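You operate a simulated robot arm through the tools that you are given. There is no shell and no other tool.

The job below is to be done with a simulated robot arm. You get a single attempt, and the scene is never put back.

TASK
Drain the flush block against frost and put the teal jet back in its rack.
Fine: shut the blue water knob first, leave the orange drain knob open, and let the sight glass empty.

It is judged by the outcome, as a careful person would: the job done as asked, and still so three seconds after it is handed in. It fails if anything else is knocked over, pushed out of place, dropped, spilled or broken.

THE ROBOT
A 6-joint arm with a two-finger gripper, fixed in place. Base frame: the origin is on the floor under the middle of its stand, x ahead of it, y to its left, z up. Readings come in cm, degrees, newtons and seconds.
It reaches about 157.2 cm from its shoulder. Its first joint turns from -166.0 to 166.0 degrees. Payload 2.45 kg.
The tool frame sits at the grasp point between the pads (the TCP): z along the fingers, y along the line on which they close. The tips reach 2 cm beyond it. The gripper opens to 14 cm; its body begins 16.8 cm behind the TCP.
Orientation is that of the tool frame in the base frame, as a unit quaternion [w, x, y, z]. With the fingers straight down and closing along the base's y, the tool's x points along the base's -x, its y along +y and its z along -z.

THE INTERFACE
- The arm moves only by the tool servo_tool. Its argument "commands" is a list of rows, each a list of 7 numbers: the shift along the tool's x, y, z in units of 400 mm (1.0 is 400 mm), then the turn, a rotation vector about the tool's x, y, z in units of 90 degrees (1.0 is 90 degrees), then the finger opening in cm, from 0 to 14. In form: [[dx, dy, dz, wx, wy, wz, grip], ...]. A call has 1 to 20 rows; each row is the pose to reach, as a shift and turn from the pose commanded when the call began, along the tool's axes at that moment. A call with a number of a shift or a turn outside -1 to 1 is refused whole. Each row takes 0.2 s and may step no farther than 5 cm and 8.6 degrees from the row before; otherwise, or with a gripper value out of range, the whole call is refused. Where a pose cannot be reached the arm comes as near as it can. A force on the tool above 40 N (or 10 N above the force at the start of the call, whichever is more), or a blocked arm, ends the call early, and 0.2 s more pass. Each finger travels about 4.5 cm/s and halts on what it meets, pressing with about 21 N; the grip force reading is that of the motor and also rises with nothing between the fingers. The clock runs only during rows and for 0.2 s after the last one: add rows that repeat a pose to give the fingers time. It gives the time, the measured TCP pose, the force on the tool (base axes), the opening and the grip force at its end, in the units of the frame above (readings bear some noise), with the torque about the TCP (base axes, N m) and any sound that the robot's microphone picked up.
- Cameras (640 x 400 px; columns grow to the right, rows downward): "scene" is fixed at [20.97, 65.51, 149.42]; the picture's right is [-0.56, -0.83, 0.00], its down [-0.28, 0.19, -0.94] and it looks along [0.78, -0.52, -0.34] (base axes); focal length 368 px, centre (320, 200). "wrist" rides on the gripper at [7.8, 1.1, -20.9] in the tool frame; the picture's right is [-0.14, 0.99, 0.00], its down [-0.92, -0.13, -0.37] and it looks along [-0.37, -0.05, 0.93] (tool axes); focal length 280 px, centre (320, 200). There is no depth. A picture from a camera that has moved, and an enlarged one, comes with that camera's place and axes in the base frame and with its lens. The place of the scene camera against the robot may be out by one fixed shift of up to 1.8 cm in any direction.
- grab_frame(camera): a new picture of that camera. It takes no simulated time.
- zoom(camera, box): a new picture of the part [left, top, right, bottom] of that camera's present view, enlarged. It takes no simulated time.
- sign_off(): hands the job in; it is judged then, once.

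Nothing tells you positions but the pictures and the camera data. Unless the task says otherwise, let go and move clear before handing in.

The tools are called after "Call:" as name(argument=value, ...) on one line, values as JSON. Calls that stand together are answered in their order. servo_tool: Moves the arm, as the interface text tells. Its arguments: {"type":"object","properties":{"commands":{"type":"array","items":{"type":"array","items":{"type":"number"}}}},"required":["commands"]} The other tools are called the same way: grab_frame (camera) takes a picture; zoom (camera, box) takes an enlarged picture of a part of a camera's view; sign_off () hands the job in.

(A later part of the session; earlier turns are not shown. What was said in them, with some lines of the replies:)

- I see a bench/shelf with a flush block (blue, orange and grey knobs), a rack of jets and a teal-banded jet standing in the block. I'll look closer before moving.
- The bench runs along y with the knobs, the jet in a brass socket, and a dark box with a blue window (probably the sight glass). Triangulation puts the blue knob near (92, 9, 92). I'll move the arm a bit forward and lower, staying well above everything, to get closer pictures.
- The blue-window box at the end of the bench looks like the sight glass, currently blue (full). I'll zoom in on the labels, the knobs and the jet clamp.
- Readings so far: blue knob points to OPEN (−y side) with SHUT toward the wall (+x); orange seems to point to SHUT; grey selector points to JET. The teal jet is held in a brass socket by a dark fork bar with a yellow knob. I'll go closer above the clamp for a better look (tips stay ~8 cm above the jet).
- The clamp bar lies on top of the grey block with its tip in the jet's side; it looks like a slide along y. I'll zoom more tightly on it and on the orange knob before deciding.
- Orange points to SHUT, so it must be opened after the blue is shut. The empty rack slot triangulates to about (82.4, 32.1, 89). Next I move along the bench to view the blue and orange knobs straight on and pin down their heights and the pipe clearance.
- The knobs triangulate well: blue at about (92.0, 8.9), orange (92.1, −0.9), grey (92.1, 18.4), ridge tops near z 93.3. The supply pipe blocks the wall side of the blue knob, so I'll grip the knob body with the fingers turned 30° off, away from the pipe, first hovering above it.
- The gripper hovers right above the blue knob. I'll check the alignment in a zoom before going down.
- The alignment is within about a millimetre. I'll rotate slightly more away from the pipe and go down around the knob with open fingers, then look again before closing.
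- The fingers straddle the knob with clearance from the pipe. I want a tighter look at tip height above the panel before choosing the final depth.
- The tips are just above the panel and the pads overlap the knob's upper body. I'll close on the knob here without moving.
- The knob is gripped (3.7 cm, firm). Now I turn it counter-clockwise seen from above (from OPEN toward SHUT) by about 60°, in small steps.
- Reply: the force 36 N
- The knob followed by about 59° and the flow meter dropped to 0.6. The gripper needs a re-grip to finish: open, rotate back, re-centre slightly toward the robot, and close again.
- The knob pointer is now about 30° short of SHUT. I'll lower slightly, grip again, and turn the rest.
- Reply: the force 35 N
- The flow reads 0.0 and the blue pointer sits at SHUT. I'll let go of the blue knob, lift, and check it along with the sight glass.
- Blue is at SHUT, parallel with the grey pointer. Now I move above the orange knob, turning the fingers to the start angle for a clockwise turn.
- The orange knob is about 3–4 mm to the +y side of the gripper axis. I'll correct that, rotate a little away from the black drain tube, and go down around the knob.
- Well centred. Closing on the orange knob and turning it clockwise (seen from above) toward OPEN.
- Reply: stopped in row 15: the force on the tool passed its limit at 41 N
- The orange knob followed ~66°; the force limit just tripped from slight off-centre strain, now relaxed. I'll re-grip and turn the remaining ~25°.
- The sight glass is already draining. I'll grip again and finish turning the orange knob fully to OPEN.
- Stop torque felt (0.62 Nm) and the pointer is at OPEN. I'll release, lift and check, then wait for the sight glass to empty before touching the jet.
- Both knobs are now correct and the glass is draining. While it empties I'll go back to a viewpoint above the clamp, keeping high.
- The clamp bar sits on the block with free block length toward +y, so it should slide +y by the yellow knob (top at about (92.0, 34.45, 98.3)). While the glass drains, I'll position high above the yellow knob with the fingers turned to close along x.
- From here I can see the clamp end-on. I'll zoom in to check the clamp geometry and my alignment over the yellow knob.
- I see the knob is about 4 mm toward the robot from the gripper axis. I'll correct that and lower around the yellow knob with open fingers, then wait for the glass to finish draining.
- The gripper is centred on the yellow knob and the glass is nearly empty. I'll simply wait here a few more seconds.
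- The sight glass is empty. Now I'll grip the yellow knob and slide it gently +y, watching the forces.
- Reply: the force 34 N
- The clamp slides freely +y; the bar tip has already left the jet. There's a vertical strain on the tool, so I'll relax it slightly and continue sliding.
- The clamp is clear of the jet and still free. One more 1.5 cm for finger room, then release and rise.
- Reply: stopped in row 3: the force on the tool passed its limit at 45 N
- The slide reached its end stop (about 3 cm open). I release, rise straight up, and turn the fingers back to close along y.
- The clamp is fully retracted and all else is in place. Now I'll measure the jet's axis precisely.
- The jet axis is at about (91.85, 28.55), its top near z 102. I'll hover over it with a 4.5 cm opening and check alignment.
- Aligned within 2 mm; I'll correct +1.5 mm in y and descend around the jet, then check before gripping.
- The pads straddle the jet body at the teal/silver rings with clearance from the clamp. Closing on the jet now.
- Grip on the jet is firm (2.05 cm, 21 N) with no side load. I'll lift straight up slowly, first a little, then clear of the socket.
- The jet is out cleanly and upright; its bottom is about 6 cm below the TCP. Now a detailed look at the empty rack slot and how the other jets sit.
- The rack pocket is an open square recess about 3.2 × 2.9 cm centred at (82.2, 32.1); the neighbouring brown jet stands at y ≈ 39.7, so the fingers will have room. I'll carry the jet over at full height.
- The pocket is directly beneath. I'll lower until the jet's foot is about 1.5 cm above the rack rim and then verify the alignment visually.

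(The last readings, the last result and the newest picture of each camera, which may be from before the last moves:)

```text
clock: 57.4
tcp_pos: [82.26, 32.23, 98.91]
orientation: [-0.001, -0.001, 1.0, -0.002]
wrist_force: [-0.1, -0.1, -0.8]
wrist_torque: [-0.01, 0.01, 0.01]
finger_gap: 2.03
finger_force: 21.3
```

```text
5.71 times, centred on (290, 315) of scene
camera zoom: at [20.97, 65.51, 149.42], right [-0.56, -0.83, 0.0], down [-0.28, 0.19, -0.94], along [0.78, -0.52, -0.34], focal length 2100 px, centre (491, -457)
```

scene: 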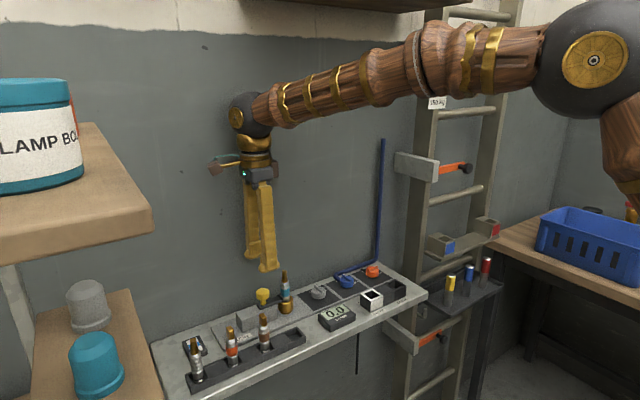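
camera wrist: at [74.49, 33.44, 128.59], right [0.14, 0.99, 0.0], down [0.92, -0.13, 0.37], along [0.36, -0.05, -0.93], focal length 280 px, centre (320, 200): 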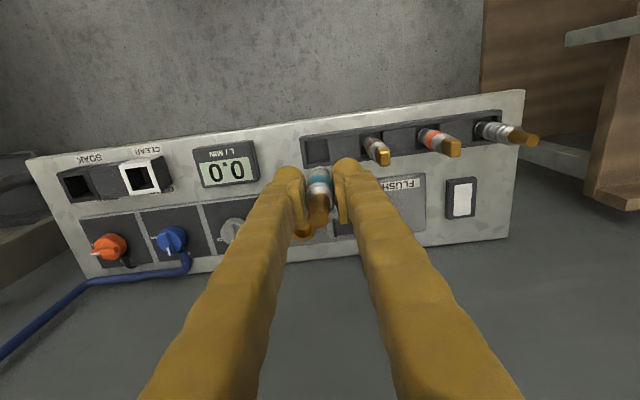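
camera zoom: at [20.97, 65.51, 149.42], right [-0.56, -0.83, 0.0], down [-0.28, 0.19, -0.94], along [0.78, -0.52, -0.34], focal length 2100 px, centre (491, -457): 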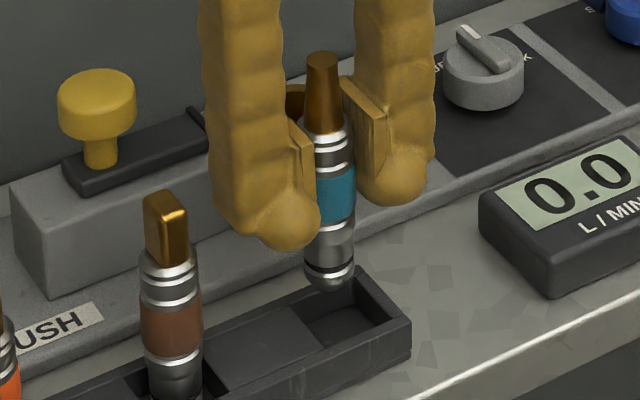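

The pocket centre works out to (82.3, 32.0), so I shift 2 mm in −y and lower the foot into the pocket, stopping just short of the floor.

Call:
servo_tool(commands=[[0, -0.005, 0, 0, 0, 0, 1], [0, -0.005, 0.02, 0, 0, 0, 1], [0, -0.005, 0.04, 0, 0, 0, 1], [0, -0.005, 0.055, 0, 0, 0, 1], [0, -0.005, 0.055, 0, 0, 0, 1]])

Call:
zoom(camera="wrist", box=[260, 120, 380, 200])

Call:
zoom(camera="scene", box=[260, 290, 330, 340])

```text
clock: 58.6
tcp_pos: [82.3, 31.96, 96.64]
orientation: [-0.002, -0.001, 1.0, -0.001]
wrist_force: [0.2, 0.1, -0.7]
wrist_torque: [-0.03, -0.03, 0.0]
finger_gap: 2.05
finger_force: 20.9
```

```text
5.00 times, centred on (320, 160) of wrist
camera zoom: at [74.47, 33.11, 117.58], right [0.14, 0.99, 0.0], down [0.92, -0.13, 0.37], along [0.36, -0.05, -0.93], focal length 1402 px, centre (320, 400)
```

zoom: 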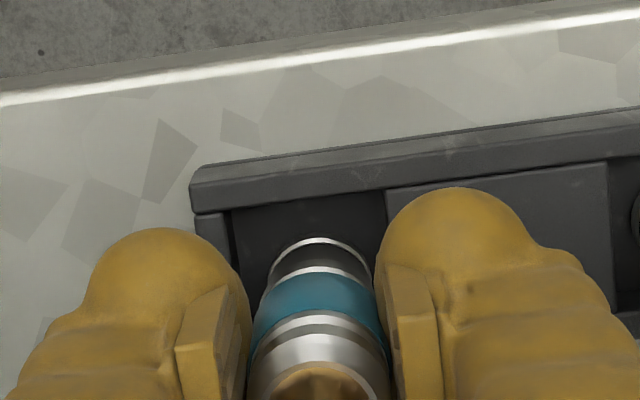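

```text
8.00 times, centred on (295, 315) of scene
camera zoom: at [20.97, 65.51, 149.42], right [-0.56, -0.83, 0.0], down [-0.28, 0.19, -0.94], along [0.78, -0.52, -0.34], focal length 2940 px, centre (520, -720)
```

zoom: 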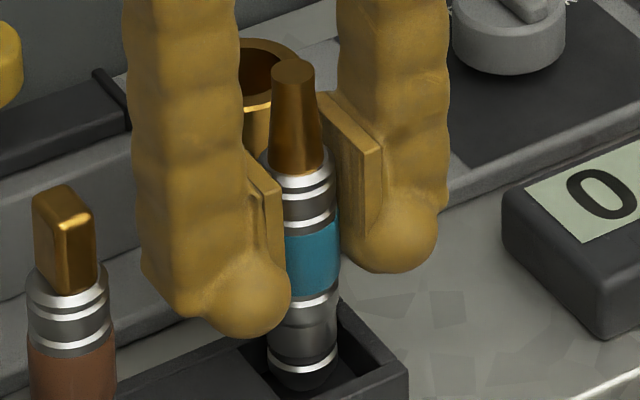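

The foot is inside the pocket outline. Now small guarded steps down until I feel the floor.

Call:
servo_tool(commands=[[0, 0, 0.004, 0, 0, 0, 1], [0, 0, 0.008, 0, 0, 0, 1], [0, 0, 0.012, 0, 0, 0, 1]])

Call:
zoom(camera="scene", box=[260, 290, 330, 340])

```text
clock: 59.4
tcp_pos: [82.18, 32.0, 96.21]
orientation: [-0.002, 0.0, 1.0, -0.002]
wrist_force: [0.0, -0.8, -0.6]
wrist_torque: [-0.02, 0.02, 0.01]
finger_gap: 2.02
finger_force: 20.6
```

```text
8.00 times, centred on (295, 315) of scene
camera zoom: at [20.97, 65.51, 149.42], right [-0.56, -0.83, 0.0], down [-0.28, 0.19, -0.94], along [0.78, -0.52, -0.34], focal length 2940 px, centre (520, -720)
```

zoom: 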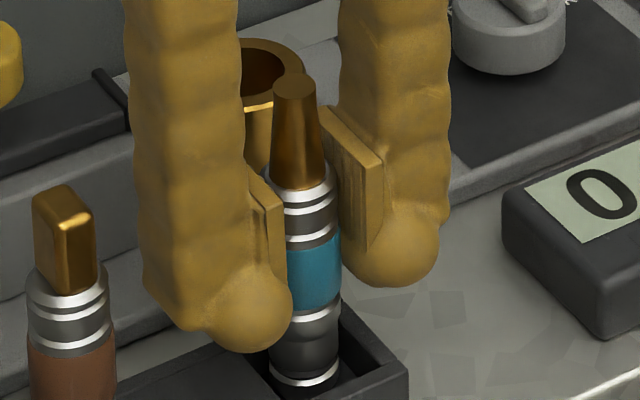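

No contact yet; comparing with the brown jet's height, about 4 mm remain. Continuing in small steps.

Call:
servo_tool(commands=[[0, 0, 0.003, 0, 0, 0, 1], [0, 0, 0.006, 0, 0, 0, 1], [0, 0, 0.008, 0, 0, 0, 1]])

Call:
zoom(camera="scene", box=[260, 290, 330, 340])

```text
clock: 60.2
tcp_pos: [82.34, 31.96, 95.94]
orientation: [-0.002, -0.001, 1.0, -0.001]
wrist_force: [-3.4, 0.6, 10.4]
wrist_torque: [0.09, 0.18, 0.02]
finger_gap: 2.05
finger_force: 21.4
```

```text
8.00 times, centred on (295, 315) of scene
camera zoom: at [20.97, 65.51, 149.42], right [-0.56, -0.83, 0.0], down [-0.28, 0.19, -0.94], along [0.78, -0.52, -0.34], focal length 2940 px, centre (520, -720)
```

zoom: 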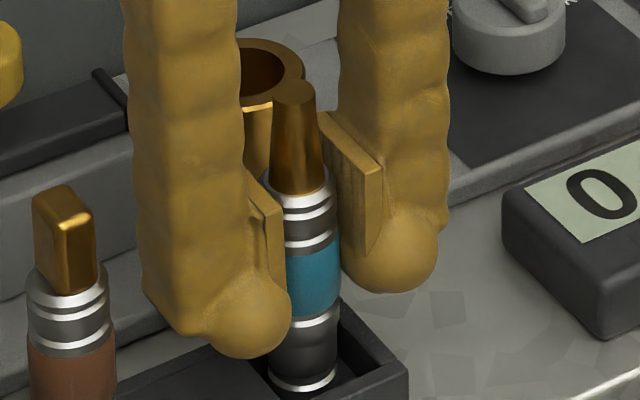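

I feel the floor (10 N up, contact under the jet's foot) and the height matches the neighbours. I'll open the fingers gradually and check that the jet stands.

Call:
servo_tool(commands=[[0, 0, -0.001, 0, 0, 0, 1.5], [0, 0, -0.001, 0, 0, 0, 2.2], [0, 0, -0.001, 0, 0, 0, 2.5], [0, 0, -0.001, 0, 0, 0, 2.9], [0, 0, -0.001, 0, 0, 0, 3.3], [0, 0, -0.001, 0, 0, 0, 3.8], [0, 0, -0.001, 0, 0, 0, 4.2], [0, 0, -0.001, 0, 0, 0, 4.2]])

Call:
zoom(camera="scene", box=[240, 280, 340, 350])

Call:
zoom(camera="wrist", box=[240, 110, 400, 230])

```text
clock: 62.0
tcp_pos: [82.23, 31.88, 96.02]
orientation: [-0.001, -0.001, 1.0, -0.001]
wrist_force: [-0.9, 0.5, -1.1]
wrist_torque: [0.01, 0.02, -0.01]
finger_gap: 4.18
finger_force: 0.0
```

```text
5.71 times, centred on (290, 315) of scene
camera zoom: at [20.97, 65.51, 149.42], right [-0.56, -0.83, 0.0], down [-0.28, 0.19, -0.94], along [0.78, -0.52, -0.34], focal length 2100 px, centre (491, -457)
```

zoom: 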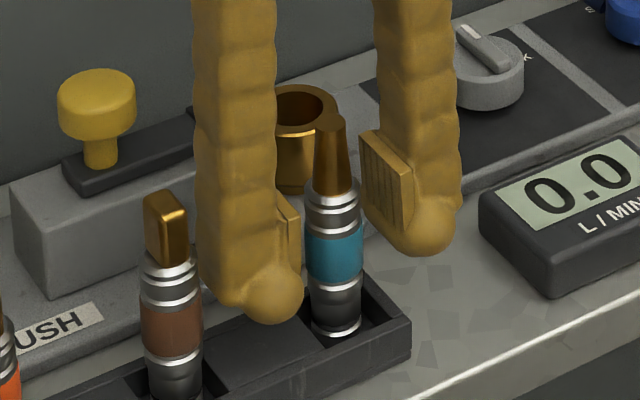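

```text
3.33 times, centred on (320, 170) of wrist
camera zoom: at [74.46, 33.11, 116.87], right [0.14, 0.99, 0.0], down [0.92, -0.13, 0.37], along [0.36, -0.05, -0.93], focal length 935 px, centre (320, 300)
```

zoom: 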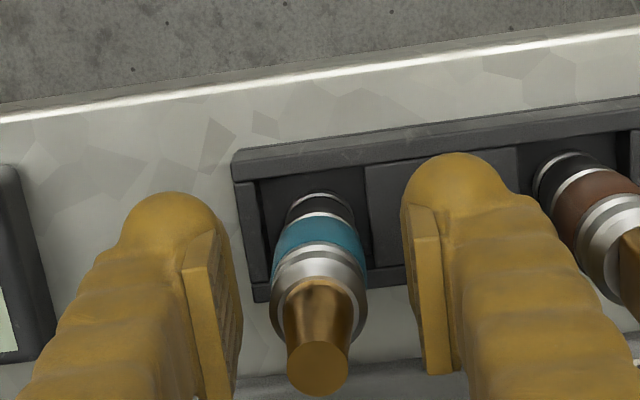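

The jet stands upright on its own in its pocket. I'll rise straight up, keeping the opening, then move clear.

Call:
servo_tool(commands=[[0, 0, -0.03, 0, 0, 0, 4.2], [0, 0, -0.07, 0, 0, 0, 4.2], [0, 0, -0.12, 0, 0, 0, 4.2], [0, 0, -0.18, 0, 0, 0, 4.2], [0, 0, -0.25, 0, 0, 0, 4.2], [0, 0, -0.33, 0, 0, 0, 4.2], [0.05, -0.02, -0.42, 0, 0, 0, 4.2], [0.12, -0.04, -0.5, 0, 0, 0, 4.2], [0.2, -0.05, -0.55, 0, 0, 0, 4.2], [0.3, -0.06, -0.6, 0, 0, 0, 4.2], [0.3, -0.06, -0.6, 0, 0, 0, 4.2]])

Call:
grab_frame(camera="scene")

Call:
zoom(camera="scene", box=[150, 250, 440, 400])

Call:
grab_frame(camera="wrist")

```text
clock: 64.4
tcp_pos: [70.31, 29.56, 120.08]
orientation: [-0.002, 0.001, 1.0, -0.003]
wrist_force: [0.4, 0.3, -0.1]
wrist_torque: [-0.01, 0.04, 0.01]
finger_gap: 4.21
finger_force: 0.0
```

```text
taken
```

scene: 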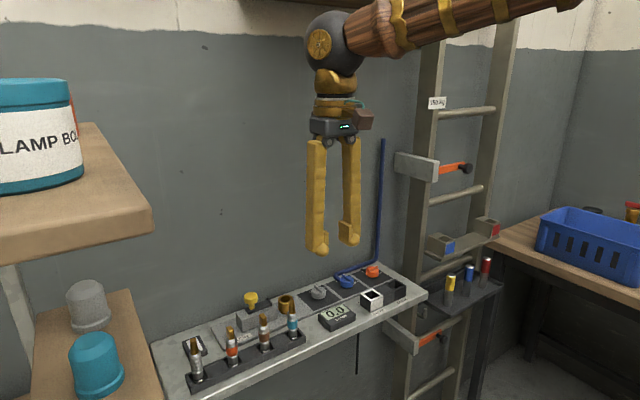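

```text
2.21 times, centred on (295, 325) of scene
camera zoom: at [20.97, 65.51, 149.42], right [-0.56, -0.83, 0.0], down [-0.28, 0.19, -0.94], along [0.78, -0.52, -0.34], focal length 811 px, centre (375, -76)
```

zoom: 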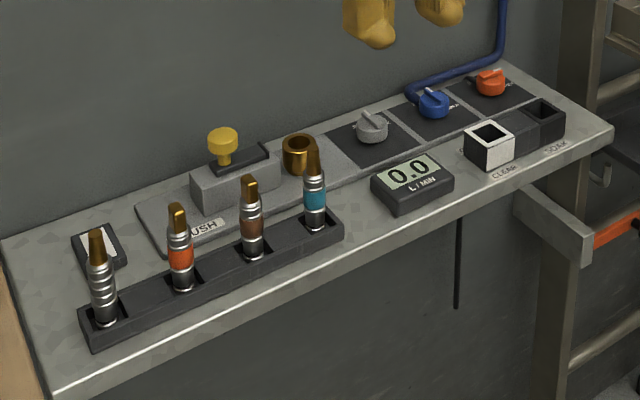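

```text
taken
camera wrist: at [62.51, 30.67, 140.98], right [0.14, 0.99, -0.01], down [0.92, -0.13, 0.37], along [0.36, -0.05, -0.93], focal length 280 px, centre (320, 200)
```

wrist: 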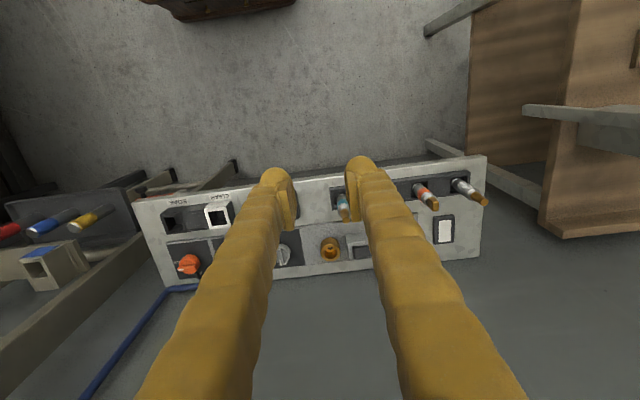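

All looks right: jet in its pocket, flow 0.0. One last close check of the knobs, glass and jet before handing in.

Call:
zoom(camera="scene", box=[310, 255, 400, 312])

Call:
zoom(camera="scene", box=[175, 300, 315, 390])

Call:
zoom(camera="wrist", box=[370, 160, 500, 260])

```text
7.02 times, centred on (355, 284) of scene
camera zoom: at [20.97, 65.51, 149.42], right [-0.56, -0.83, 0.0], down [-0.28, 0.19, -0.94], along [0.78, -0.52, -0.34], focal length 2579 px, centre (74, -386)
```

zoom: 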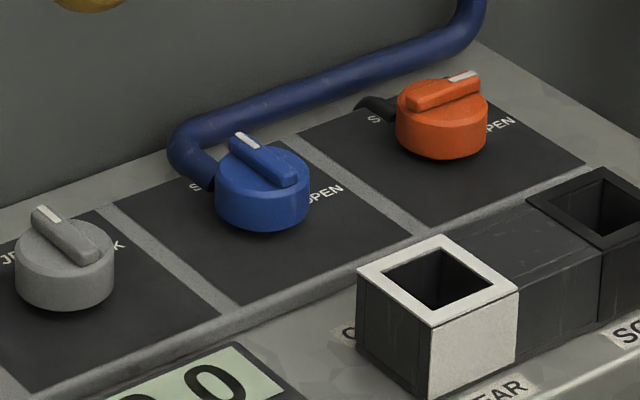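

```text
4.44 times, centred on (245, 345) of scene
camera zoom: at [20.97, 65.51, 149.42], right [-0.56, -0.83, 0.0], down [-0.28, 0.19, -0.94], along [0.78, -0.52, -0.34], focal length 1633 px, centre (653, -444)
```

zoom: 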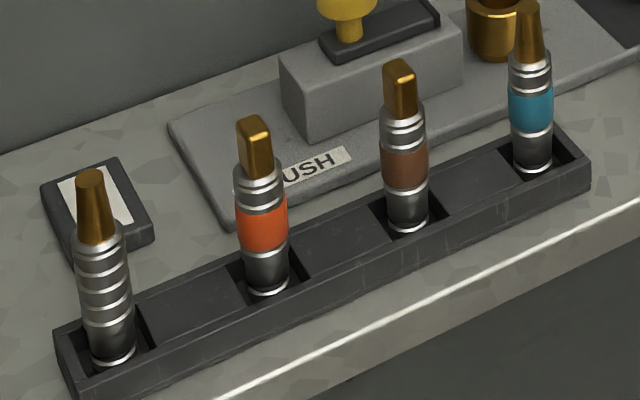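

```text
4.00 times, centred on (435, 210) of wrist
camera zoom: at [62.51, 30.67, 140.98], right [0.14, 0.99, -0.01], down [0.92, -0.13, 0.37], along [0.36, -0.05, -0.93], focal length 1122 px, centre (-140, 160)
```

zoom: 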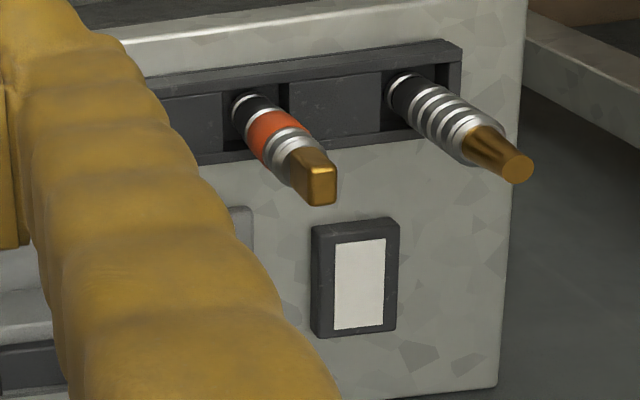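

Blue is at SHUT, orange is at OPEN, and the sight glass is empty. The teal jet stands upright in its rack pocket, nothing else has moved, and the arm is clear, so I'm handing the job in.

Call:
sign_off()

```text
The job is handed in.
```

The flush block is drained and the teal jet is back in its rack, standing upright in the pocket that was empty. I handed the job in after a last check with both cameras.

- **Water:** I turned the blue knob to SHUT first, and the flow meter fell from 2.0 to 0.0 L/min.
- **Drain:** The orange knob was at SHUT when I started. I turned it to OPEN and left it there.
- **Sight glass:** I waited until it was empty before touching the clamp or the jet.
- **Clamp:** I slid the clamp back by its yellow knob to free the jet and left it in that open position.

The grey selector still points to JET, as I found it. In the last pictures nothing else had been knocked over or moved, and the arm is clear of the bench.
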